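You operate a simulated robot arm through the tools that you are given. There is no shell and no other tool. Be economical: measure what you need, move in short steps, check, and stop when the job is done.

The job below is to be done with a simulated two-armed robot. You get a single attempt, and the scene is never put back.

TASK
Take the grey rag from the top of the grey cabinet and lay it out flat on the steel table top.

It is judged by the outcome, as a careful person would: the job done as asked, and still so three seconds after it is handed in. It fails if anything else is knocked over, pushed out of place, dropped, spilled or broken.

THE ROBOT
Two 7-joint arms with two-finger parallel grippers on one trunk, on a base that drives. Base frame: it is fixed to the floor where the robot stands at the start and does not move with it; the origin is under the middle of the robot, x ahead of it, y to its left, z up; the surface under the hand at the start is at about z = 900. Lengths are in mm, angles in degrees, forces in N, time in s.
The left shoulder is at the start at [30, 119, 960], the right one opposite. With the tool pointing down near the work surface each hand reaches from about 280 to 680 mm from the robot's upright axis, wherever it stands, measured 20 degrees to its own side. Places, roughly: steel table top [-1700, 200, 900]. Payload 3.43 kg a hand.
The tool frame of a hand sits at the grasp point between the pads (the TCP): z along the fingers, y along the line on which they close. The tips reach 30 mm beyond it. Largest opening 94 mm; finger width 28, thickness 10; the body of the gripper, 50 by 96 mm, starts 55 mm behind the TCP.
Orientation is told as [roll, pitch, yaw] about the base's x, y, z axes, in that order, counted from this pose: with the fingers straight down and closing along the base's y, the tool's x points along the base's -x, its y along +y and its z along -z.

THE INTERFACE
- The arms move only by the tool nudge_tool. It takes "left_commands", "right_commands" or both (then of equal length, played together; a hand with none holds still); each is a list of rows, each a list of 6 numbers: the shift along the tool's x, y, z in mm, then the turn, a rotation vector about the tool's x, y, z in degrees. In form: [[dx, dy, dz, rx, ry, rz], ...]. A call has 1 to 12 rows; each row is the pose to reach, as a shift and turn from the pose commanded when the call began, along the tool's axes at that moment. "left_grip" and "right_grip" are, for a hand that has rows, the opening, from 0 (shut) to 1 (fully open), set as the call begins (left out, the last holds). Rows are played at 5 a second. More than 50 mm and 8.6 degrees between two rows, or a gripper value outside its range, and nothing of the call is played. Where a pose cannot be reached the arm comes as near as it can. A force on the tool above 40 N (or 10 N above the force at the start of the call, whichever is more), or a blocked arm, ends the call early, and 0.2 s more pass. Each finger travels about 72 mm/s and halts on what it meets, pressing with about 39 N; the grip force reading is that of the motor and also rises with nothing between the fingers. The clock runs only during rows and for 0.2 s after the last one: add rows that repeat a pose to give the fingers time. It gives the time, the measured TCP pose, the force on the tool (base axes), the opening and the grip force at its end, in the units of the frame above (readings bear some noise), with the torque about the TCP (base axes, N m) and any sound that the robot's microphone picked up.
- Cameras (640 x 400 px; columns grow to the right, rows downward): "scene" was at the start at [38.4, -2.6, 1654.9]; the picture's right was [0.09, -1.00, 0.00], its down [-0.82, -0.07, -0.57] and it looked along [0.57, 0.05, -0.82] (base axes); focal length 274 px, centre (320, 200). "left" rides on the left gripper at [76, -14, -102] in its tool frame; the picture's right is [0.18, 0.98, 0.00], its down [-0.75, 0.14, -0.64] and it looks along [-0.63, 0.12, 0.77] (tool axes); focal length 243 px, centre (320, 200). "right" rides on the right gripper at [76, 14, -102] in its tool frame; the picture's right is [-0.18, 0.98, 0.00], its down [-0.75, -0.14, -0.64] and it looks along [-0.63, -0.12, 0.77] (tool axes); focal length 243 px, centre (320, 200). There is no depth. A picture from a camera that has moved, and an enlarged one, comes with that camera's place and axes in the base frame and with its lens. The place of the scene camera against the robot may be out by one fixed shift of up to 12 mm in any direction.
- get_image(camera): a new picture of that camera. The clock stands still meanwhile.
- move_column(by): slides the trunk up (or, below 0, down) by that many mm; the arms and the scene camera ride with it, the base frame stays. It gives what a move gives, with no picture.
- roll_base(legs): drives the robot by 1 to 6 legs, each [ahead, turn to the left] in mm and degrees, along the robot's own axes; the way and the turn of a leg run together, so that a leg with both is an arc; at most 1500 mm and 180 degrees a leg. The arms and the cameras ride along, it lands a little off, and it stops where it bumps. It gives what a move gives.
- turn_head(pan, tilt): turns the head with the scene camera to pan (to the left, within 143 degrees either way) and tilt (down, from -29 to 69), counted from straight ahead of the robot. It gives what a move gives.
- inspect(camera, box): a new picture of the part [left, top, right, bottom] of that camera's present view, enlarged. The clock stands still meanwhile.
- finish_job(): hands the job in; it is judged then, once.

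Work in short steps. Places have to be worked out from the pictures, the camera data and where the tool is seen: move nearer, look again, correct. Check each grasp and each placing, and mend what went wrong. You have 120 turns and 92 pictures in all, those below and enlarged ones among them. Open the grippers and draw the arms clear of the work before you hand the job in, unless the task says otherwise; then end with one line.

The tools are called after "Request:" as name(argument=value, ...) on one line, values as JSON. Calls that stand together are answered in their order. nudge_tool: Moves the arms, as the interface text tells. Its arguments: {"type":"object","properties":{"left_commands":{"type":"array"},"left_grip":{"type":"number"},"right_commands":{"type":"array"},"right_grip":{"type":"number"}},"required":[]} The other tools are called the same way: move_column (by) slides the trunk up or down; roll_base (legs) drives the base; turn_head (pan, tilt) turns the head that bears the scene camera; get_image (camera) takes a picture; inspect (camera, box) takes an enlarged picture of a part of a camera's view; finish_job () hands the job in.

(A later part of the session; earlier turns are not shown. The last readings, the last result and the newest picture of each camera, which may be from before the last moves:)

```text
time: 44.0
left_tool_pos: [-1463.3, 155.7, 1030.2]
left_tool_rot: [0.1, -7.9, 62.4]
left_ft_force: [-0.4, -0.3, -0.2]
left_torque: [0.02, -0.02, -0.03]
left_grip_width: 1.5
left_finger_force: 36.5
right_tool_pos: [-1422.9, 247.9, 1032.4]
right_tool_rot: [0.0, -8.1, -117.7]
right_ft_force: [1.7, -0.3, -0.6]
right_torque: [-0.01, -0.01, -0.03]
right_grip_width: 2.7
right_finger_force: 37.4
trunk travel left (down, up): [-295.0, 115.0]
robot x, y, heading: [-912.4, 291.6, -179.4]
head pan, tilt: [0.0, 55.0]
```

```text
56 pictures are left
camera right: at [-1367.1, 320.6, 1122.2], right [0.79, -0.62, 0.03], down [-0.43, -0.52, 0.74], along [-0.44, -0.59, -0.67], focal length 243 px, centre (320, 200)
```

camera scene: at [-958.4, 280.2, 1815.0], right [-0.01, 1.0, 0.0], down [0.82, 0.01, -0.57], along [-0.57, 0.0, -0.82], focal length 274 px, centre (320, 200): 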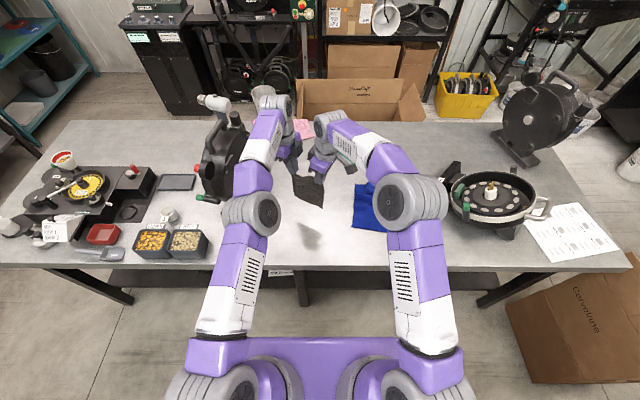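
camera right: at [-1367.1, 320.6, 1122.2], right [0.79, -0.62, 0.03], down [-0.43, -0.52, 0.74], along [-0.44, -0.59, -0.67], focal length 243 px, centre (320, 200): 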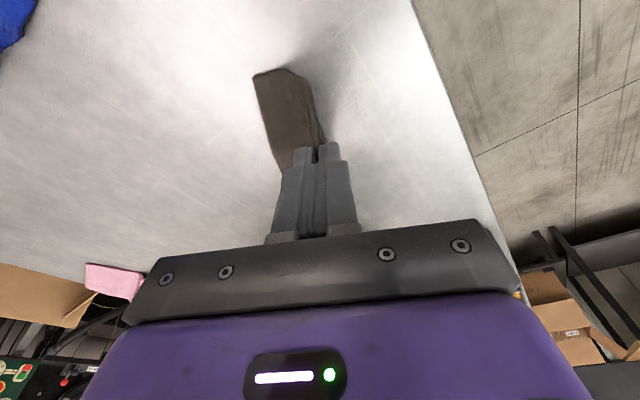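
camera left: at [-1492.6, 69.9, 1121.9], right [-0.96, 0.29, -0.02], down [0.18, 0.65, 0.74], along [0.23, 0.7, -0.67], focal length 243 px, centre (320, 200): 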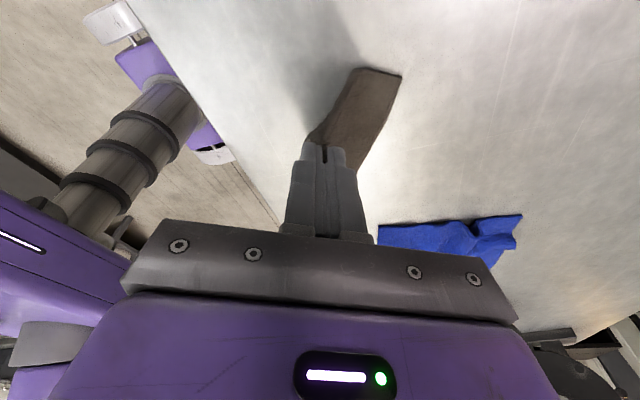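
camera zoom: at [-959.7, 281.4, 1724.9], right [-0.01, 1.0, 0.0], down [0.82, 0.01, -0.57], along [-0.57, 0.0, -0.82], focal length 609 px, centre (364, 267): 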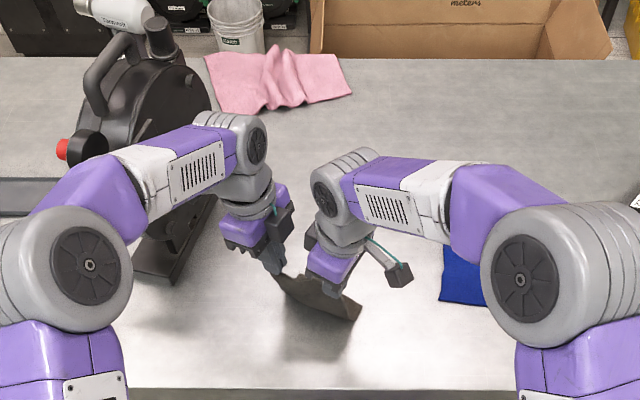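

The rag is bending nicely, with the free edge trailing ahead on the table. I'll continue the arc down to about 8 mm tip height.

Request:
nudge_tool(left_commands=[[1, -10, 7, 0, 0, 0], [2, -19, 13, 0, 0, 0], [4, -30, 28, 0, 0, 0], [6, -39, 43, 0, 0, 0], [8, -46, 58, 0, 0, 0], [10, -52, 72, 0, 0, 0], [12, -57, 86, 0, 0, 0], [12, -57, 86, 0, 0, 0]], right_commands=[[1, 10, 7, 0, 0, 0], [2, 19, 13, 0, 0, 0], [4, 30, 28, 0, 0, 0], [6, 39, 43, 0, 0, 0], [8, 46, 58, 0, 0, 0], [10, 52, 72, 0, 0, 0], [12.3, 57, 88, 0, 0, 0], [12.3, 57, 88, 0, 0, 0]])

Request:
inspect(camera="scene", box=[200, 80, 400, 260])

Request:
get_image(camera="left")

Request:
get_image(camera="right")

```text
time: 45.8
left_tool_pos: [-1414.6, 128.4, 944.5]
left_tool_rot: [0.1, -8.0, 62.4]
left_ft_force: [0.7, -0.4, -0.2]
left_torque: [0.01, -0.02, -0.03]
left_grip_width: 1.7
left_finger_force: 35.8
right_tool_pos: [-1370.3, 220.5, 941.7]
right_tool_rot: [0.0, -8.1, -117.4]
right_ft_force: [0.8, 0.2, -0.1]
right_torque: [0.02, -0.02, -0.03]
right_grip_width: 2.2
right_finger_force: 37.3
trunk travel left (down, up): [-295.0, 115.0]
robot x, y, heading: [-912.2, 292.7, -179.6]
head pan, tilt: [0.0, 55.0]
```

```text
2.22 times, centred on (300, 170) of scene
camera zoom: at [-959.2, 281.4, 1725.0], right [-0.01, 1.0, 0.0], down [0.82, 0.01, -0.57], along [-0.57, 0.0, -0.82], focal length 609 px, centre (364, 267)
```

zoom: 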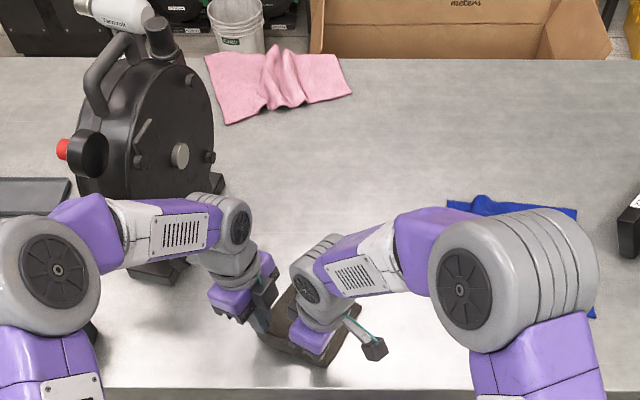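

```text
54 pictures are left
camera left: at [-1443.5, 43.8, 1035.3], right [-0.96, 0.29, -0.02], down [0.18, 0.65, 0.74], along [0.23, 0.7, -0.67], focal length 243 px, centre (320, 200)
```

left: 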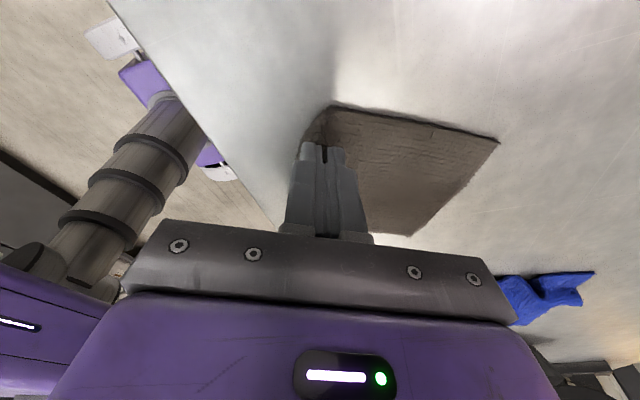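

```text
53 pictures are left
camera right: at [-1316.1, 293.3, 1031.6], right [0.79, -0.62, 0.03], down [-0.43, -0.52, 0.74], along [-0.44, -0.59, -0.67], focal length 243 px, centre (320, 200)
```

right: 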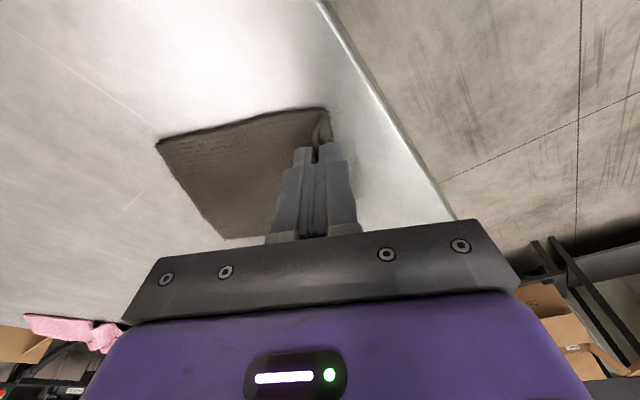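

The rag lies smoothly with only the held edge still up. I'll pull gently 6 mm for tension, lower to the surface, then open.

Request:
nudge_tool(left_commands=[[0.5, -4, 3, 0, 0, 0], [1, -6, 6, 0, 0, 0], [1.3, -6, 9, 0, 0, 0], [1.3, -6, 9, 0, 0, 0]], right_commands=[[0.4, 4, 2, 0, 0, 0], [0.7, 6, 4, 0, 0, 0], [1, 6, 7, 0, 0, 0], [1, 6, 7, 0, 0, 0]])

Request:
nudge_tool(left_commands=[[0, 0, 0, 0, 0, 0], [0, 0, 0, 0, 0, 0], [0, 0, 0, 0, 0, 0], [0, 0, 0, 0, 0, 0]], right_commands=[[0, 0, 0, 0, 0, 0], [0, 0, 0, 0, 0, 0], [0, 0, 0, 0, 0, 0], [0, 0, 0, 0, 0, 0]], left_grip=0.4, right_grip=0.4)

Request:
get_image(camera="left")

Request:
get_image(camera="right")

```text
time: 46.8
left_tool_pos: [-1407.8, 125.8, 936.2]
left_tool_rot: [0.0, -8.0, 62.4]
left_ft_force: [0.0, 0.6, 0.6]
left_torque: [0.0, 0.01, -0.04]
left_grip_width: 1.3
left_finger_force: 36.9
right_tool_pos: [-1365.9, 217.1, 936.0]
right_tool_rot: [0.0, -7.9, -117.5]
right_ft_force: [0.3, 0.4, 0.8]
right_torque: [0.01, -0.03, -0.02]
right_grip_width: 2.7
right_finger_force: 36.5
trunk travel left (down, up): [-295.0, 115.0]
robot x, y, heading: [-913.4, 292.4, -179.7]
head pan, tilt: [0.0, 55.0]
```

```text
time: 47.8
left_tool_pos: [-1407.1, 124.9, 936.1]
left_tool_rot: [0.2, -8.0, 62.4]
left_ft_force: [-0.3, 1.4, -0.5]
left_torque: [0.01, 0.04, 0.0]
left_grip_width: 37.7
left_finger_force: 0.2
right_tool_pos: [-1366.9, 217.9, 935.5]
right_tool_rot: [0.0, -8.0, -117.4]
right_ft_force: [-1.0, 0.4, -0.3]
right_torque: [0.01, 0.0, -0.01]
right_grip_width: 37.4
right_finger_force: 0.1
trunk travel left (down, up): [-295.0, 115.0]
robot x, y, heading: [-915.1, 292.8, -179.7]
head pan, tilt: [0.0, 55.0]
```

```text
52 pictures are left
camera left: at [-1437.5, 40.2, 1027.4], right [-0.96, 0.29, -0.02], down [0.18, 0.65, 0.74], along [0.23, 0.7, -0.67], focal length 243 px, centre (320, 200)
```

left: 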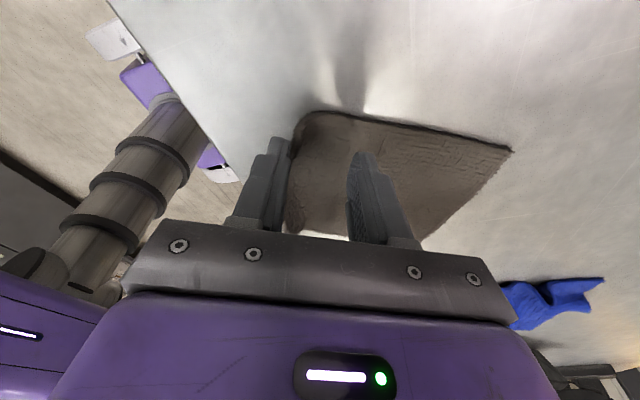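

```text
51 pictures are left
camera right: at [-1311.6, 291.0, 1025.4], right [0.79, -0.62, 0.03], down [-0.43, -0.52, 0.74], along [-0.44, -0.59, -0.67], focal length 243 px, centre (320, 200)
```

right: 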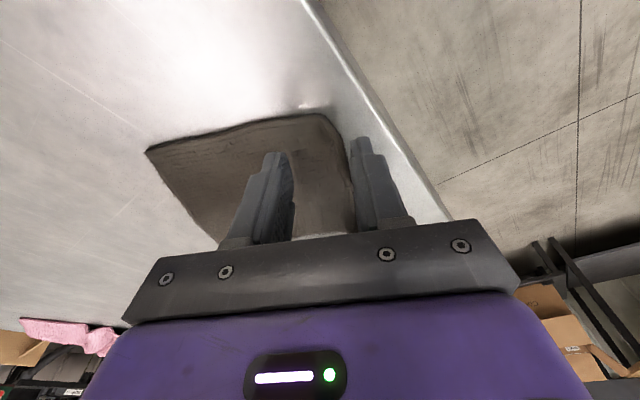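

Released, and the edge relaxed out toward the outer fingers. I'll lift straight up 120 mm and look.

Request:
nudge_tool(left_commands=[[-0.5, 0, -4, 0, 0, 0], [-3, 0, -20, 0, 0, 0], [-7, 0, -50, 0, 0, 0], [-13, 0, -90, 0, 0, 0], [-17, 0, -120, 0, 0, 0], [-17, 0, -120, 0, 0, 0]], right_commands=[[-0.5, 0, -4, 0, 0, 0], [-3, 0, -20, 0, 0, 0], [-7, 0, -50, 0, 0, 0], [-13, 0, -90, 0, 0, 0], [-17, 0, -120, 0, 0, 0], [-17, 0, -120, 0, 0, 0]], left_grip=0.55, right_grip=0.55)

Request:
get_image(camera="left")

Request:
get_image(camera="right")

```text
time: 49.2
left_tool_pos: [-1408.3, 129.7, 1056.1]
left_tool_rot: [0.1, -8.0, 62.4]
left_ft_force: [-0.1, -0.4, -0.3]
left_torque: [-0.03, 0.03, -0.02]
left_grip_width: 51.8
left_finger_force: 0.0
right_tool_pos: [-1365.8, 216.2, 1056.5]
right_tool_rot: [0.0, -7.9, -117.5]
right_ft_force: [1.4, 0.4, -0.9]
right_torque: [0.0, -0.01, 0.05]
right_grip_width: 51.7
right_finger_force: 0.0
trunk travel left (down, up): [-295.0, 115.0]
robot x, y, heading: [-910.5, 289.4, -179.4]
head pan, tilt: [0.0, 55.0]
```

```text
50 pictures are left
camera left: at [-1437.8, 42.6, 1147.1], right [-0.96, 0.29, -0.03], down [0.18, 0.65, 0.74], along [0.23, 0.7, -0.67], focal length 243 px, centre (320, 200)
```

left: 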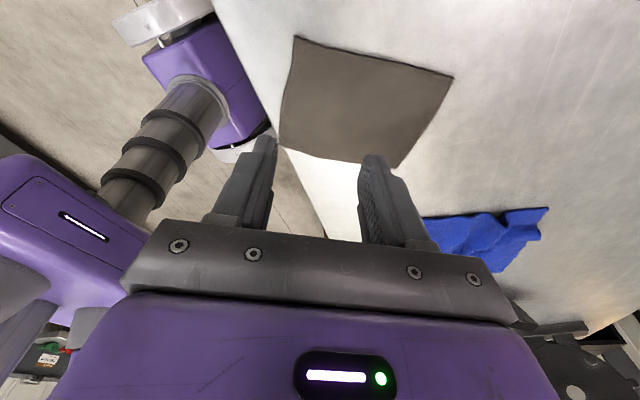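

```text
49 pictures are left
camera right: at [-1310.8, 289.1, 1146.6], right [0.79, -0.62, 0.03], down [-0.43, -0.52, 0.74], along [-0.44, -0.59, -0.67], focal length 243 px, centre (320, 200)
```

right: 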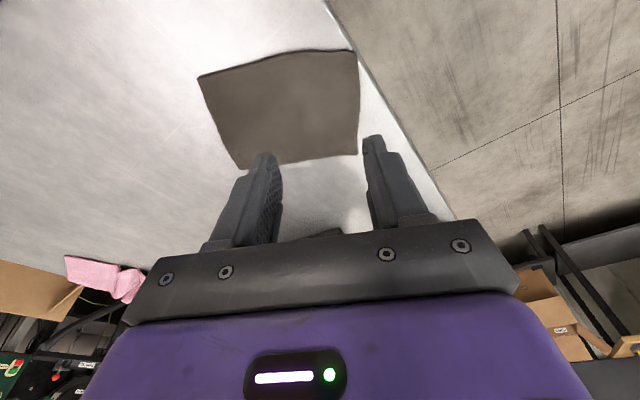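

The rag is flat, but its near corner seems very close to the table's front edge, so I'll enlarge that.

Request:
inspect(camera="right", box=[180, 20, 420, 180])

Request:
inspect(camera="left", box=[240, 10, 480, 180])

```text
2.50 times, centred on (300, 100) of right
camera zoom: at [-1310.8, 289.1, 1146.6], right [0.79, -0.62, 0.03], down [-0.43, -0.52, 0.74], along [-0.44, -0.59, -0.67], focal length 606 px, centre (370, 450)
```

zoom: 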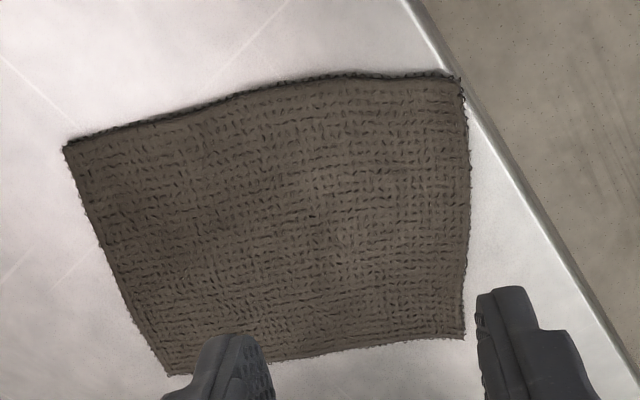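

```text
2.35 times, centred on (360, 95) of left
camera zoom: at [-1437.8, 42.6, 1147.1], right [-0.96, 0.29, -0.03], down [0.18, 0.65, 0.74], along [0.23, 0.7, -0.67], focal length 571 px, centre (226, 447)
```

zoom: 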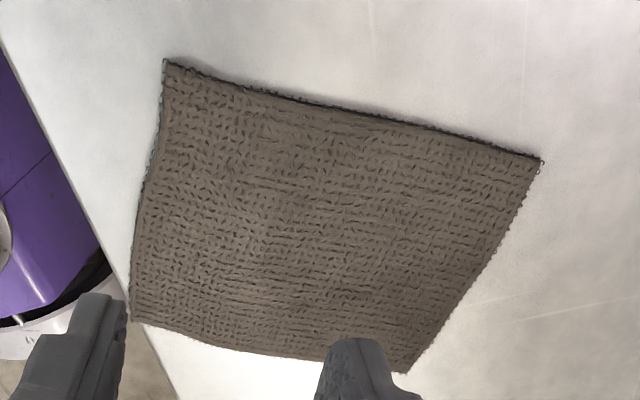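

The near corner is right at the table's edge, too marginal. I'll re-pinch the same edge, drive 60 mm further in and lay it again the same way. First I'll move about 30 mm out over the edge and descend to just above it.

Request:
nudge_tool(left_commands=[[1, -10, 0, 0, 0, 0], [2, -20, 0, 0, 0, 0], [3, -29, 0, 0, 0, 0], [6, -29, 25, 0, 0, 0], [10, -29, 50, 0, 0, 0], [14, -29, 80, 0, 0, 0], [18, -29, 105, 0, 0, 0], [19, -29, 113, 0, 0, 0], [19, -29, 113, 0, 0, 0]], right_commands=[[0, 12, 0, 0, 0, 0], [0, 24, 0, 0, 0, 0], [0, 37, 0, 0, 0, 0], [4, 37, 25, 0, 0, 0], [7, 37, 50, 0, 0, 0], [11, 37, 80, 0, 0, 0], [15, 37, 105, 0, 0, 0], [16, 37, 113, 0, 0, 0], [16, 37, 113, 0, 0, 0]], left_grip=0.48, right_grip=0.48)

Request:
get_image(camera="left")

Request:
get_image(camera="right")

```text
time: 51.2
left_tool_pos: [-1383.1, 110.9, 939.6]
left_tool_rot: [0.1, -8.0, 62.4]
left_ft_force: [0.7, 0.3, -0.6]
left_torque: [0.01, 0.0, -0.03]
left_grip_width: 45.0
left_finger_force: 0.0
right_tool_pos: [-1332.8, 202.1, 942.0]
right_tool_rot: [-0.1, -8.1, -117.7]
right_ft_force: [-0.3, 0.0, -0.5]
right_torque: [0.0, 0.02, 0.01]
right_grip_width: 45.1
right_finger_force: 0.0
trunk travel left (down, up): [-295.0, 115.0]
robot x, y, heading: [-912.1, 289.6, -179.7]
head pan, tilt: [0.0, 55.0]
```

```text
46 pictures are left
camera left: at [-1413.1, 25.7, 1030.9], right [-0.96, 0.29, -0.02], down [0.18, 0.65, 0.74], along [0.23, 0.7, -0.67], focal length 243 px, centre (320, 200)
```

left: 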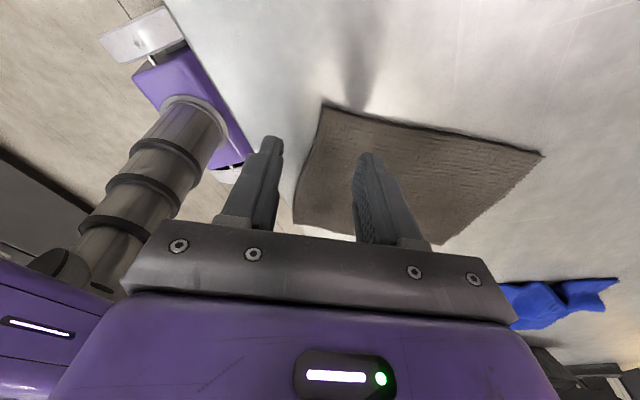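

```text
45 pictures are left
camera right: at [-1278.7, 275.3, 1030.8], right [0.79, -0.62, 0.03], down [-0.43, -0.52, 0.74], along [-0.44, -0.59, -0.67], focal length 243 px, centre (320, 200)
```

right: 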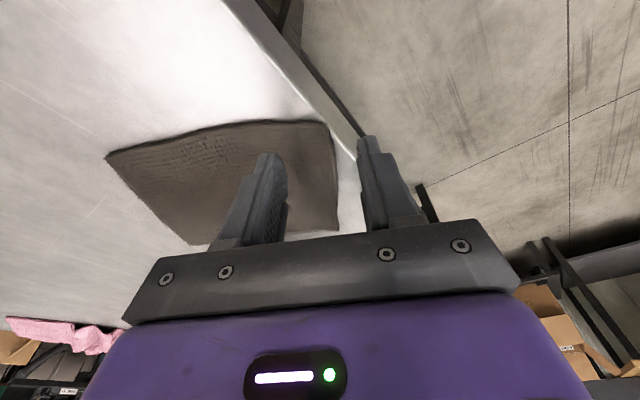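

The straddle matches the first grasp. I'll lower to light contact.

Request:
nudge_tool(left_commands=[[0.4, 0, 3, 0, 0, 0], [0.8, 0, 5.5, 0, 0, 0], [0.8, 0, 5.5, 0, 0, 0]], right_commands=[[0.5, 0, 4, 0, 0, 0], [1, 0, 7, 0, 0, 0], [1, 0, 7, 0, 0, 0]])

```text
time: 52.0
left_tool_pos: [-1384.1, 111.0, 935.3]
left_tool_rot: [0.2, -8.0, 62.4]
left_ft_force: [0.6, -0.6, -1.3]
left_torque: [0.01, 0.02, 0.01]
left_grip_width: 45.0
left_finger_force: 0.0
right_tool_pos: [-1331.5, 201.1, 936.0]
right_tool_rot: [0.0, -8.0, -117.6]
right_ft_force: [-0.7, 0.3, -1.1]
right_torque: [0.01, 0.0, -0.01]
right_grip_width: 45.1
right_finger_force: 0.0
trunk travel left (down, up): [-295.0, 115.0]
robot x, y, heading: [-913.9, 290.4, -179.6]
head pan, tilt: [0.0, 55.0]
```

Request:
nudge_tool(left_commands=[[0.3, 0, 2, 0, 0, 0], [0.3, 0, 2.5, 0, 0, 0], [0.3, 0, 2.5, 0, 0, 0]], right_commands=[[0.3, 0, 2, 0, 0, 0], [0.3, 0, 2.5, 0, 0, 0], [0.3, 0, 2.5, 0, 0, 0]])

```text
time: 52.8
left_tool_pos: [-1383.4, 110.1, 933.1]
left_tool_rot: [0.1, -8.0, 62.3]
left_ft_force: [0.1, 0.0, 0.0]
left_torque: [-0.01, 0.01, -0.01]
left_grip_width: 45.2
left_finger_force: 0.1
right_tool_pos: [-1333.2, 201.5, 933.1]
right_tool_rot: [0.0, -8.0, -117.4]
right_ft_force: [-0.9, -0.2, 0.3]
right_torque: [0.02, -0.02, 0.02]
right_grip_width: 45.0
right_finger_force: 0.0
trunk travel left (down, up): [-295.0, 115.0]
robot x, y, heading: [-911.4, 289.8, -179.6]
head pan, tilt: [0.0, 55.0]
```

No contact at 933 yet, so this top is slightly lower. I'll go down 2 mm more.

Request:
nudge_tool(left_commands=[[0.1, 0, 1, 0, 0, 0], [0.3, 0, 2, 0, 0, 0], [0.3, 0, 2, 0, 0, 0]], right_commands=[[0.1, 0, 1, 0, 0, 0], [0.3, 0, 2, 0, 0, 0], [0.3, 0, 2, 0, 0, 0]])

```text
time: 53.6
left_tool_pos: [-1384.1, 110.8, 931.4]
left_tool_rot: [0.0, -8.0, 62.4]
left_ft_force: [0.4, 0.0, -0.5]
left_torque: [0.01, -0.01, 0.0]
left_grip_width: 44.9
left_finger_force: 0.1
right_tool_pos: [-1334.4, 199.4, 930.0]
right_tool_rot: [0.1, -8.0, -117.6]
right_ft_force: [-0.4, 0.2, 0.1]
right_torque: [0.02, -0.01, 0.04]
right_grip_width: 45.1
right_finger_force: 0.1
trunk travel left (down, up): [-295.0, 115.0]
robot x, y, heading: [-915.2, 287.0, -179.7]
head pan, tilt: [0.0, 55.0]
```

Request:
nudge_tool(left_commands=[[0.1, 0, 1, 0, 0, 0], [0.3, 0, 2, 0, 0, 0], [0.3, 0, 2, 0, 0, 0]], right_commands=[[0.1, 0, 1, 0, 0, 0], [0.3, 0, 2, 0, 0, 0], [0.3, 0, 2, 0, 0, 0]])

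Request:
inspect(camera="right", box=[200, 90, 440, 240])

Request:
inspect(camera="left", box=[200, 90, 440, 240])

```text
time: 54.4
left_tool_pos: [-1385.8, 111.8, 929.8]
left_tool_rot: [0.1, -8.0, 62.4]
left_ft_force: [0.5, -0.7, 0.3]
left_torque: [0.02, 0.0, -0.05]
left_grip_width: 45.1
left_finger_force: 0.1
right_tool_pos: [-1332.8, 201.4, 926.9]
right_tool_rot: [0.0, -8.1, -117.4]
right_ft_force: [0.1, 0.1, -0.4]
right_torque: [-0.02, 0.0, 0.01]
right_grip_width: 45.4
right_finger_force: 0.0
trunk travel left (down, up): [-295.0, 115.0]
robot x, y, heading: [-916.2, 289.7, -179.6]
head pan, tilt: [0.0, 55.0]
```

```text
2.67 times, centred on (320, 165) of right
camera zoom: at [-1278.7, 273.6, 1017.6], right [0.79, -0.62, 0.03], down [-0.43, -0.52, 0.74], along [-0.44, -0.59, -0.67], focal length 647 px, centre (320, 293)
```

zoom: 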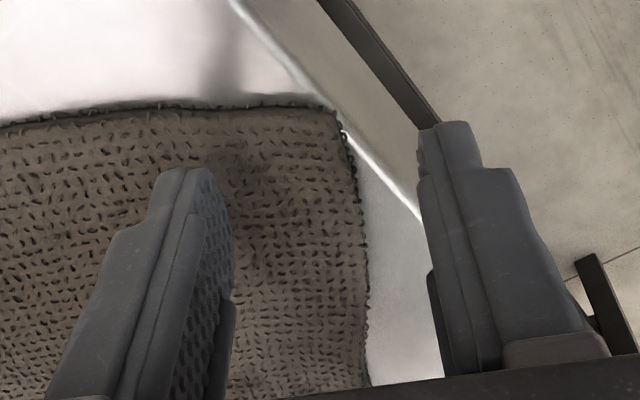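

```text
2.67 times, centred on (320, 165) of left
camera zoom: at [-1413.8, 25.9, 1020.5], right [-0.96, 0.29, -0.02], down [0.18, 0.65, 0.74], along [0.23, 0.7, -0.67], focal length 647 px, centre (320, 293)
```

zoom: 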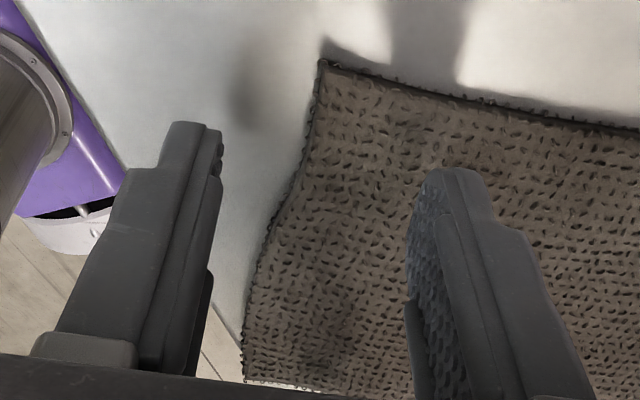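

This table top is lower than 900 and there's still a gap. The right outer finger is just past the table edge, so I'll tip the right hand 3° to keep that finger higher and continue down in small steps.

Request:
nudge_tool(left_commands=[[0.2, 0, 1.5, 0, 0, 0], [0.4, 0, 3, 0, 0, 0], [0.4, 0, 3, 0, 0, 0]], right_commands=[[0, -2, 0, -3, 0, 0], [0.1, -4, 1, -3, 0, 0], [0.1, -4, 1, -3, 0, 0]])

Request:
nudge_tool(left_commands=[[0.2, 0, 1.5, 0, 0, 0], [0.4, 0, 3, 0, 0, 0], [0.4, 0, 3, 0, 0, 0]], right_commands=[[0.2, 0, 1.5, 0, 0, 0], [0.4, 0, 3, 0, 0, 0], [0.4, 0, 3, 0, 0, 0]])

```text
time: 55.2
left_tool_pos: [-1385.7, 112.1, 925.8]
left_tool_rot: [-0.1, -8.0, 62.4]
left_ft_force: [1.0, 0.4, 0.1]
left_torque: [0.01, -0.04, 0.0]
left_grip_width: 44.8
left_finger_force: 0.3
right_tool_pos: [-1335.9, 202.0, 927.0]
right_tool_rot: [3.0, -7.9, -117.4]
right_ft_force: [0.3, -1.2, -0.2]
right_torque: [0.0, 0.04, 0.04]
right_grip_width: 45.0
right_finger_force: 0.1
trunk travel left (down, up): [-295.0, 115.0]
robot x, y, heading: [-915.7, 291.3, -179.7]
head pan, tilt: [0.0, 55.0]
```

```text
time: 56.0
left_tool_pos: [-1384.9, 111.2, 923.6]
left_tool_rot: [0.1, -8.1, 62.4]
left_ft_force: [0.7, -0.2, 0.1]
left_torque: [0.0, -0.05, 0.01]
left_grip_width: 45.3
left_finger_force: 0.0
right_tool_pos: [-1336.3, 202.4, 925.9]
right_tool_rot: [3.0, -8.0, -117.5]
right_ft_force: [-1.3, 0.7, 0.4]
right_torque: [0.03, -0.04, -0.01]
right_grip_width: 45.0
right_finger_force: 0.1
trunk travel left (down, up): [-295.0, 115.0]
robot x, y, heading: [-911.2, 289.6, -179.4]
head pan, tilt: [0.0, 55.0]
```

Still no contact, so I'll keep descending.

Request:
nudge_tool(left_commands=[[0.2, 0, 1.5, 0, 0, 0], [0.4, 0, 3, 0, 0, 0], [0.4, 0, 3, 0, 0, 0]], right_commands=[[0.2, 0, 1.5, 0, 0, 0], [0.4, 0, 3, 0, 0, 0], [0.6, 0, 4, 0, 0, 0]])

Request:
inspect(camera="right", box=[200, 90, 440, 240])

Request:
inspect(camera="left", box=[200, 90, 440, 240])

```text
time: 56.8
left_tool_pos: [-1384.1, 111.0, 919.5]
left_tool_rot: [0.1, -8.0, 62.3]
left_ft_force: [-0.9, 0.1, 0.5]
left_torque: [0.0, 0.01, -0.02]
left_grip_width: 45.0
left_finger_force: 0.0
right_tool_pos: [-1337.3, 203.0, 920.1]
right_tool_rot: [3.0, -8.0, -117.4]
right_ft_force: [-0.4, -0.1, 0.6]
right_torque: [-0.01, -0.02, 0.0]
right_grip_width: 45.3
right_finger_force: 0.0
trunk travel left (down, up): [-295.0, 115.0]
robot x, y, heading: [-915.9, 286.6, -179.6]
head pan, tilt: [0.0, 55.0]
```

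```text
2.67 times, centred on (320, 165) of right
camera zoom: at [-1287.0, 278.4, 1010.9], right [0.79, -0.61, 0.08], down [-0.46, -0.5, 0.73], along [-0.41, -0.61, -0.68], focal length 647 px, centre (320, 293)
```

zoom: 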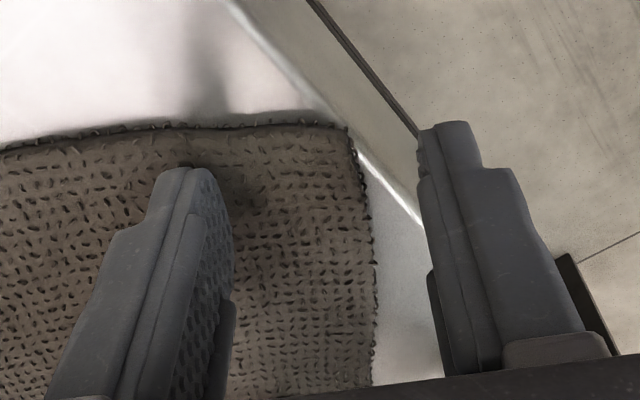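

```text
2.67 times, centred on (320, 165) of left
camera zoom: at [-1412.9, 25.4, 1011.1], right [-0.96, 0.29, -0.02], down [0.18, 0.65, 0.74], along [0.23, 0.7, -0.67], focal length 647 px, centre (320, 293)
```

zoom: 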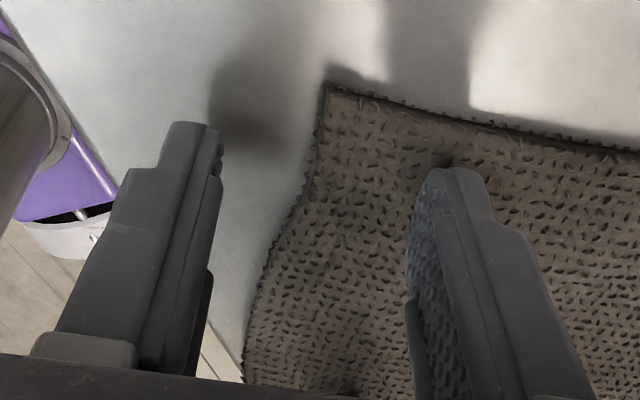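

The shadows show a few millimetres left. I'll go on down 4 mm with small rows.

Request:
nudge_tool(left_commands=[[0.2, 0, 2, 0, 0, 0], [0.5, 0, 4, 0, 0, 0], [0.5, 0, 4, 0, 0, 0]], right_commands=[[0.2, 0, 2, 0, 0, 0], [0.5, 0, 4, 0, 0, 0], [0.5, 0, 4, 0, 0, 0]])

Request:
nudge_tool(left_commands=[[0.2, 0, 2, 0, 0, 0], [0.3, 0, 2.5, 0, 0, 0]], right_commands=[[0.2, 0, 2, 0, 0, 0], [0.3, 0, 2.5, 0, 0, 0]])

```text
time: 57.6
left_tool_pos: [-1383.9, 110.6, 915.2]
left_tool_rot: [0.1, -7.9, 62.4]
left_ft_force: [0.2, -0.5, -0.4]
left_torque: [0.0, -0.02, 0.02]
left_grip_width: 44.9
left_finger_force: 0.1
right_tool_pos: [-1337.8, 202.0, 916.1]
right_tool_rot: [3.0, -8.0, -117.5]
right_ft_force: [0.9, -1.0, 1.1]
right_torque: [-0.02, -0.01, 0.01]
right_grip_width: 44.8
right_finger_force: 0.1
trunk travel left (down, up): [-295.0, 115.0]
robot x, y, heading: [-912.0, 289.7, -179.5]
head pan, tilt: [0.0, 55.0]
```

```text
time: 58.2
left_tool_pos: [-1383.3, 111.0, 913.9]
left_tool_rot: [0.1, -8.0, 62.4]
left_ft_force: [-0.8, -0.4, 3.7]
left_torque: [0.02, 0.06, 0.04]
left_grip_width: 45.4
left_finger_force: 0.0
right_tool_pos: [-1337.2, 203.9, 914.1]
right_tool_rot: [2.9, -8.2, -117.4]
right_ft_force: [0.4, 2.0, 10.7]
right_torque: [0.32, 0.26, -0.03]
right_grip_width: 44.6
right_finger_force: 0.0
trunk travel left (down, up): [-295.0, 115.0]
robot x, y, heading: [-914.9, 292.0, -179.7]
head pan, tilt: [0.0, 55.0]
```

Contact now: right 10.7 N, left 3.7 N, so the surface is at about z 882. I'll check the straddle once before closing.

Request:
nudge_tool(left_commands=[[0.2, 0, 1.3, 0, 0, 0]])

Request:
inspect(camera="right", box=[200, 90, 440, 240])

Request:
inspect(camera="left", box=[200, 90, 440, 240])

```text
time: 58.6
left_tool_pos: [-1382.9, 111.4, 914.4]
left_tool_rot: [0.4, -7.9, 62.5]
left_ft_force: [-1.0, -2.0, 13.9]
left_torque: [0.02, 0.41, 0.06]
left_grip_width: 45.3
left_finger_force: 0.2
right_tool_pos: [-1335.4, 203.4, 914.8]
right_tool_rot: [3.0, -8.2, -117.6]
right_ft_force: [-0.8, -0.1, 12.6]
right_torque: [0.27, 0.34, 0.02]
right_grip_width: 45.6
right_finger_force: 0.5
trunk travel left (down, up): [-295.0, 115.0]
robot x, y, heading: [-916.6, 292.4, -179.4]
head pan, tilt: [0.0, 55.0]
```

```text
2.67 times, centred on (320, 165) of right
camera zoom: at [-1285.9, 278.5, 1005.3], right [0.79, -0.61, 0.08], down [-0.46, -0.5, 0.74], along [-0.41, -0.61, -0.67], focal length 647 px, centre (320, 293)
```

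zoom: 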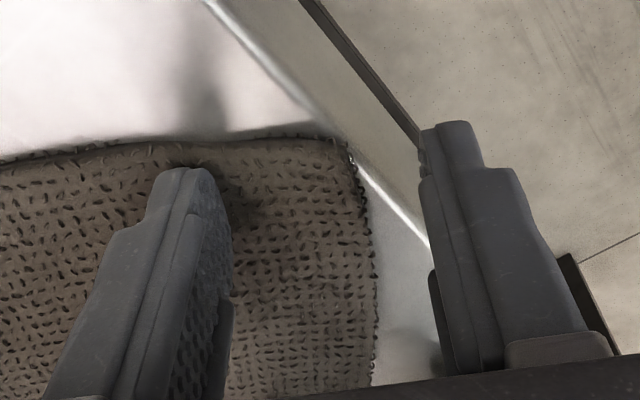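

```text
2.67 times, centred on (320, 165) of left
camera zoom: at [-1412.2, 25.5, 1004.7], right [-0.96, 0.29, -0.02], down [0.18, 0.65, 0.74], along [0.23, 0.7, -0.67], focal length 647 px, centre (320, 293)
```

zoom: 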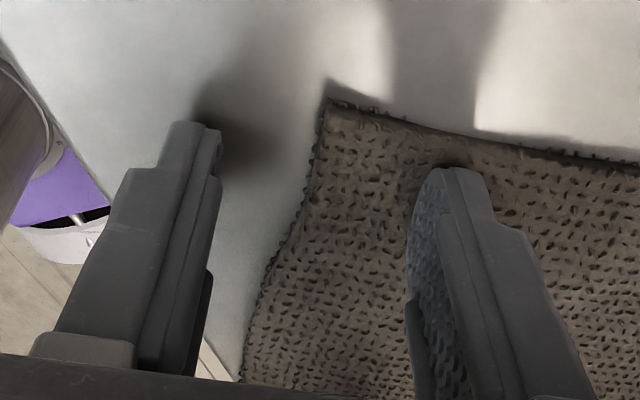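

The straddle is good at both ends, and the right outer finger sits a little above the surface. I'll close.

Request:
nudge_tool(left_commands=[[0, 0, 0, 0, 0, 0], [0, 0, 0, 0, 0, 0], [0, 0, 0, 0, 0, 0], [0, 0, 0, 0, 0, 0], [0, 0, 0, 0, 0, 0]], right_commands=[[0, 0, 0, 0, 0, 0], [0, 0, 0, 0, 0, 0], [0, 0, 0, 0, 0, 0], [0, 0, 0, 0, 0, 0], [0, 0, 0, 0, 0, 0]], left_grip=0, right_grip=0)

Request:
nudge_tool(left_commands=[[-1.4, 0, -10, 0, 0, 0], [-4, 0, -30, 0, 0, 0], [-7, 0, -50, 0, 0, 0], [-10, 0, -70, 0, 0, 0], [-10, 0, -70, 0, 0, 0]], right_commands=[[-1.4, 0, -10, 0, 0, 0], [-4, 0, -30, 0.8, 0, 0], [-7, 0, -50, 2, 0, 0], [-10, 0, -70, 3, 0, 0], [-10, 0, -70, 3, 0, 0]])

Request:
get_image(camera="left")

Request:
get_image(camera="right")

```text
time: 59.8
left_tool_pos: [-1382.1, 112.0, 913.9]
left_tool_rot: [0.3, -7.9, 62.4]
left_ft_force: [-3.4, 4.2, 28.3]
left_torque: [-0.06, 0.3, -0.03]
left_grip_width: 3.0
left_finger_force: 37.1
right_tool_pos: [-1335.2, 203.4, 915.0]
right_tool_rot: [3.0, -8.1, -117.5]
right_ft_force: [-0.4, 0.5, 5.0]
right_torque: [0.06, 0.05, -0.03]
right_grip_width: 1.8
right_finger_force: 36.5
trunk travel left (down, up): [-295.0, 115.0]
robot x, y, heading: [-915.9, 292.5, -179.6]
head pan, tilt: [0.0, 55.0]
```

```text
time: 61.0
left_tool_pos: [-1384.6, 111.2, 982.0]
left_tool_rot: [-0.1, -8.1, 62.4]
left_ft_force: [-0.2, -0.9, 0.2]
left_torque: [0.01, -0.02, 0.02]
left_grip_width: 2.6
left_finger_force: 37.3
right_tool_pos: [-1338.6, 204.3, 984.9]
right_tool_rot: [0.0, -8.0, -117.4]
right_ft_force: [0.2, -0.7, -0.3]
right_torque: [-0.02, -0.03, 0.01]
right_grip_width: 1.6
right_finger_force: 37.0
trunk travel left (down, up): [-295.0, 115.0]
robot x, y, heading: [-910.3, 291.6, -179.6]
head pan, tilt: [0.0, 55.0]
```

```text
38 pictures are left
camera left: at [-1413.6, 26.1, 1072.7], right [-0.96, 0.29, -0.03], down [0.18, 0.65, 0.74], along [0.23, 0.7, -0.67], focal length 243 px, centre (320, 200)
```

left: 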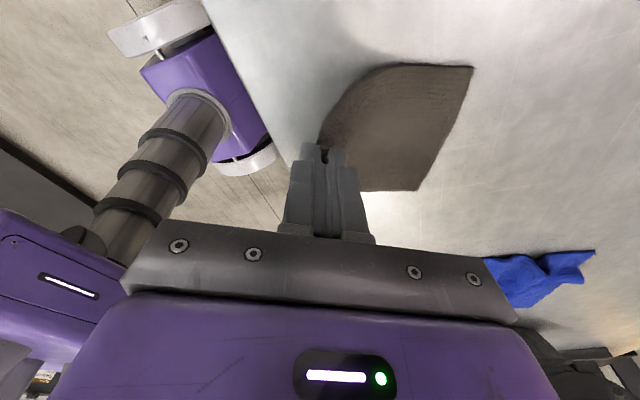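

```text
37 pictures are left
camera right: at [-1285.1, 277.5, 1074.5], right [0.79, -0.62, 0.03], down [-0.43, -0.52, 0.74], along [-0.44, -0.59, -0.67], focal length 243 px, centre (320, 200)
```

right: 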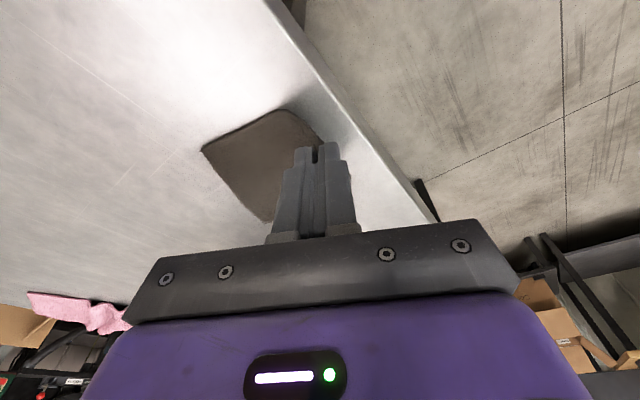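

Both ends are held again. I'll raise the trunk 110 mm, move the hands forward and slightly right, then drive 80 mm closer.

Request:
move_column(by=110)

Request:
nudge_tool(left_commands=[[-2, 14, 0.3, 0, 0, 0], [-4.4, 28, 0.6, 0, 0, 0], [-6.6, 42, 0.9, 0, 0, 0], [-8.8, 56, 1.2, 0, 0, 0], [-11, 70, 1.5, 0, 0, 0], [-13, 84, 1.8, 0, 0, 0], [-15, 98, 2.1, 0, 0, 0], [-17.5, 112, 2.4, 0, 0, 0], [-20, 126, 2.7, 0, 0, 0], [-22, 137, 3, 0, 0, 0], [-22, 137, 3, 0, 0, 0]], right_commands=[[2, -14, -0.3, 0, 0, 0], [4.4, -28, -0.6, 0, 0, 0], [6.6, -42, -0.9, 0, 0, 0], [8.8, -56, -1.2, 0, 0, 0], [11, -70, -1.5, 0, 0, 0], [13, -84, -1.8, 0, 0, 0], [15, -98, -2.1, 0, 0, 0], [17.5, -112, -2.4, 0, 0, 0], [20, -126, -2.7, 0, 0, 0], [22, -137, -3, 0, 0, 0], [22, -137, -3, 0, 0, 0]])

Request:
get_image(camera="scene")

Request:
get_image(camera="left")

```text
time: 62.5
left_tool_pos: [-1383.3, 111.6, 1092.1]
left_tool_rot: [0.1, -7.9, 62.4]
left_ft_force: [-0.6, 0.1, -0.6]
left_torque: [0.03, 0.04, 0.01]
left_grip_width: 2.6
left_finger_force: 37.2
right_tool_pos: [-1339.5, 204.6, 1095.7]
right_tool_rot: [0.0, -8.0, -117.7]
right_ft_force: [0.3, -0.3, -0.1]
right_torque: [-0.01, -0.05, 0.02]
right_grip_width: 2.0
right_finger_force: 36.8
trunk travel left (down, up): [-405.0, 5.0]
robot x, y, heading: [-911.3, 291.8, -179.6]
head pan, tilt: [0.0, 55.0]
```

```text
time: 64.9
left_tool_pos: [-1497.5, 195.4, 1091.0]
left_tool_rot: [0.0, -8.1, 62.4]
left_ft_force: [0.7, -0.6, -0.6]
left_torque: [0.03, 0.03, 0.02]
left_grip_width: 2.6
left_finger_force: 37.0
right_tool_pos: [-1449.8, 285.5, 1094.6]
right_tool_rot: [0.0, -8.0, -117.5]
right_ft_force: [-0.6, -0.2, 0.6]
right_torque: [0.0, -0.07, -0.01]
right_grip_width: 2.1
right_finger_force: 36.7
trunk travel left (down, up): [-405.0, 5.0]
robot x, y, heading: [-910.1, 292.0, -179.6]
head pan, tilt: [0.0, 55.0]
```

```text
36 pictures are left
camera scene: at [-959.1, 280.6, 1834.9], right [-0.01, 1.0, 0.0], down [0.82, 0.01, -0.57], along [-0.57, 0.0, -0.82], focal length 274 px, centre (320, 200)
```

scene: 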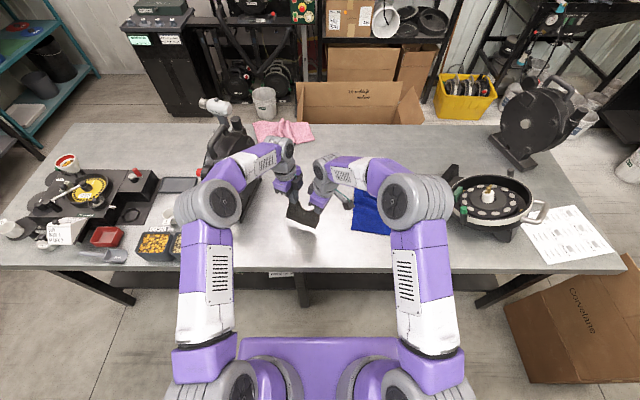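

```text
35 pictures are left
camera left: at [-1525.2, 109.5, 1183.5], right [-0.96, 0.29, -0.02], down [0.18, 0.65, 0.74], along [0.23, 0.7, -0.67], focal length 243 px, centre (320, 200)
```

left: 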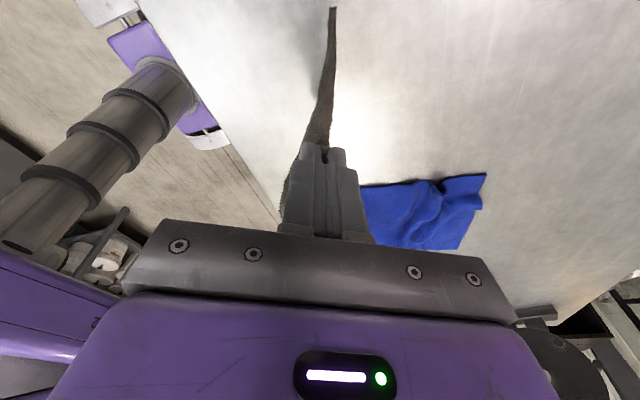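

The rag hangs clear and the left forearm has good clearance to the grinder. I'll drive 80 mm ahead.

Request:
roll_base(legs=[[80, 0]])

Request:
inspect(camera="scene", box=[200, 80, 400, 260])

```text
time: 65.9
left_tool_pos: [-1578.2, 193.7, 1092.1]
left_tool_rot: [0.0, -8.1, 62.5]
left_ft_force: [-0.2, -0.1, -0.1]
left_torque: [0.01, -0.02, 0.02]
left_grip_width: 2.5
left_finger_force: 37.7
right_tool_pos: [-1532.6, 284.4, 1093.6]
right_tool_rot: [0.0, -7.9, -117.3]
right_ft_force: [-0.4, 0.1, 0.1]
right_torque: [0.0, -0.01, -0.02]
right_grip_width: 2.2
right_finger_force: 36.7
trunk travel left (down, up): [-405.0, 5.0]
robot x, y, heading: [-997.2, 289.0, -179.2]
head pan, tilt: [0.0, 55.0]
```

```text
2.22 times, centred on (300, 170) of scene
camera zoom: at [-1041.4, 280.2, 1834.9], right [-0.01, 1.0, 0.0], down [0.82, 0.01, -0.57], along [-0.57, -0.01, -0.82], focal length 609 px, centre (364, 267)
```

zoom: 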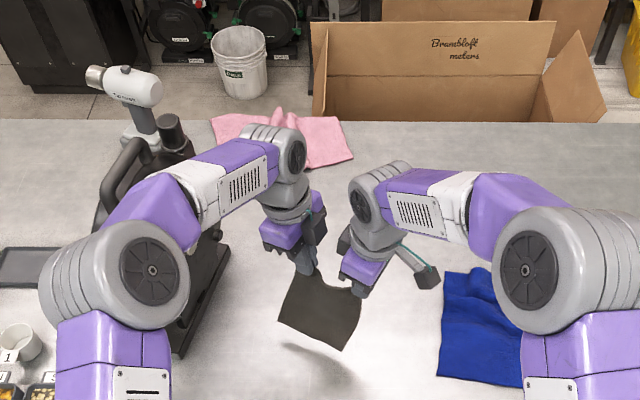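

I'll start the lay: down to touch, then the arc back.

Request:
nudge_tool(left_commands=[[2.8, 0, 20, 0, 0, 0], [5.5, -4, 39, 0, 0, 0], [6.6, -18, 47, 0, 0, 0], [7.4, -32, 52, 0, 0, 0], [8, -45, 57, 0, 0, 0], [9.4, -65, 67, 0, 0, 0], [10.8, -80, 77, 0, 0, 0], [10.8, -80, 77, 0, 0, 0]], right_commands=[[2.8, 0, 20, 0, 0, 0], [5.6, 4, 40, 0, 0, 0], [6.7, 18, 48, 0, 0, 0], [7.5, 32, 53, 0, 0, 0], [8.2, 45, 58.5, 0, 0, 0], [9.6, 65, 68.5, 0, 0, 0], [11, 80, 78.5, 0, 0, 0], [11, 80, 78.5, 0, 0, 0]])

Request:
get_image(camera="left")

Request:
inspect(camera="scene", box=[200, 80, 400, 260])

```text
time: 67.7
left_tool_pos: [-1506.7, 156.5, 1015.8]
left_tool_rot: [0.1, -8.0, 62.5]
left_ft_force: [-0.5, -0.4, -0.4]
left_torque: [-0.03, -0.02, 0.04]
left_grip_width: 2.9
left_finger_force: 37.6
right_tool_pos: [-1458.2, 249.2, 1014.6]
right_tool_rot: [0.0, -8.2, -117.4]
right_ft_force: [0.2, -0.3, -0.4]
right_torque: [-0.01, -0.02, 0.01]
right_grip_width: 2.0
right_finger_force: 36.7
trunk travel left (down, up): [-405.0, 5.0]
robot x, y, heading: [-993.0, 291.5, -179.6]
head pan, tilt: [0.0, 55.0]
```

```text
33 pictures are left
camera left: at [-1536.2, 70.4, 1106.4], right [-0.96, 0.29, -0.02], down [0.18, 0.65, 0.74], along [0.23, 0.7, -0.67], focal length 243 px, centre (320, 200)
```

left: 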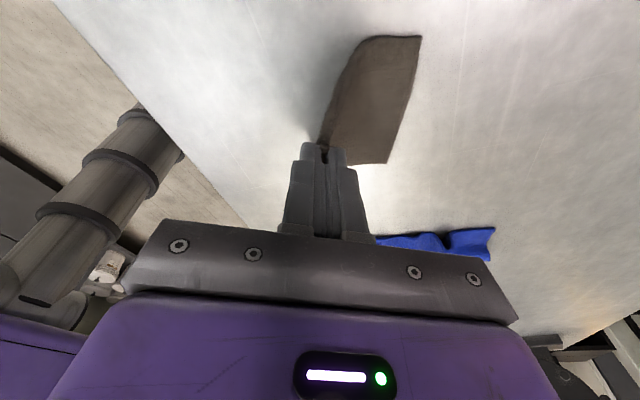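

```text
2.22 times, centred on (300, 170) of scene
camera zoom: at [-1040.8, 280.8, 1834.9], right [-0.01, 1.0, 0.0], down [0.82, 0.01, -0.57], along [-0.57, -0.01, -0.82], focal length 609 px, centre (364, 267)
```

zoom: 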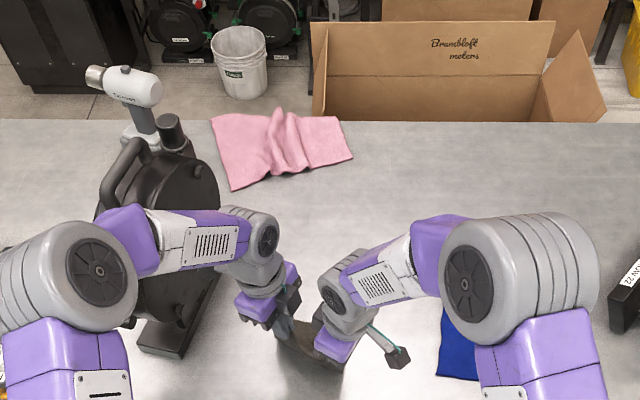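

Trailing as intended. I'll finish the arc.

Request:
nudge_tool(left_commands=[[1, -9, 8, 0, 0, 0], [2, -17, 15, 0, 0, 0], [4, -28, 30, 0, 0, 0], [6, -37, 45, 0, 0, 0], [8, -44, 60, 0, 0, 0], [10, -49, 74, 0, 0, 0], [12, -54, 87, 0, 0, 0], [13.3, -56, 96, 0, 0, 0], [13.3, -56, 96, 0, 0, 0]], right_commands=[[1, 9, 8, 0, 0, 0], [2, 17, 15, 0, 0, 0], [4, 28, 30, 0, 0, 0], [6, 37, 45, 0, 0, 0], [8, 44, 60, 0, 0, 0], [10, 49, 74, 0, 0, 0], [12, 54, 87, 0, 0, 0], [13.3, 56, 96, 0, 0, 0], [13.3, 56, 96, 0, 0, 0]])

Request:
get_image(camera="left")

Request:
get_image(camera="right")

```text
time: 69.7
left_tool_pos: [-1456.0, 132.1, 919.5]
left_tool_rot: [0.1, -8.0, 62.5]
left_ft_force: [0.2, 0.1, 1.2]
left_torque: [0.0, 0.02, 0.01]
left_grip_width: 2.6
left_finger_force: 37.3
right_tool_pos: [-1409.0, 222.6, 919.7]
right_tool_rot: [-0.1, -8.0, -117.4]
right_ft_force: [-0.7, -0.8, 1.1]
right_torque: [-0.03, 0.0, 0.05]
right_grip_width: 2.0
right_finger_force: 37.2
trunk travel left (down, up): [-405.0, 5.0]
robot x, y, heading: [-992.8, 290.7, -179.5]
head pan, tilt: [0.0, 55.0]
```

```text
31 pictures are left
camera left: at [-1485.5, 46.1, 1010.2], right [-0.96, 0.29, -0.02], down [0.18, 0.65, 0.74], along [0.23, 0.7, -0.67], focal length 243 px, centre (320, 200)
```

left: 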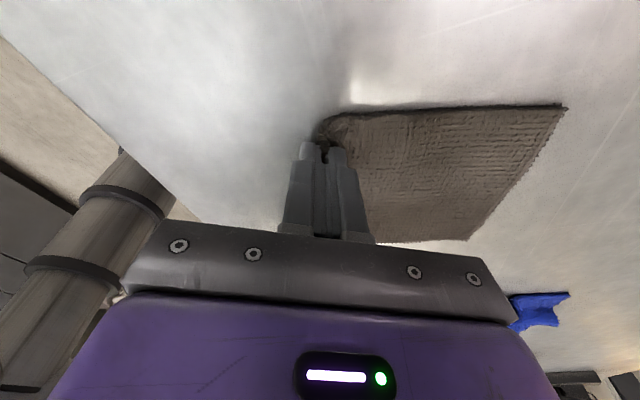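

```text
30 pictures are left
camera right: at [-1355.3, 296.1, 1008.5], right [0.79, -0.61, 0.03], down [-0.43, -0.52, 0.74], along [-0.44, -0.6, -0.67], focal length 243 px, centre (320, 200)
```

right: 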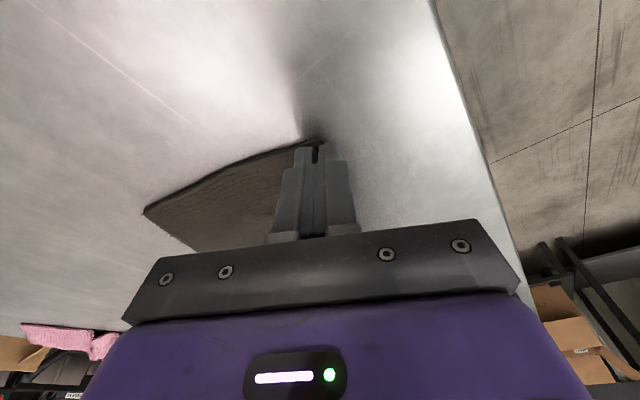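

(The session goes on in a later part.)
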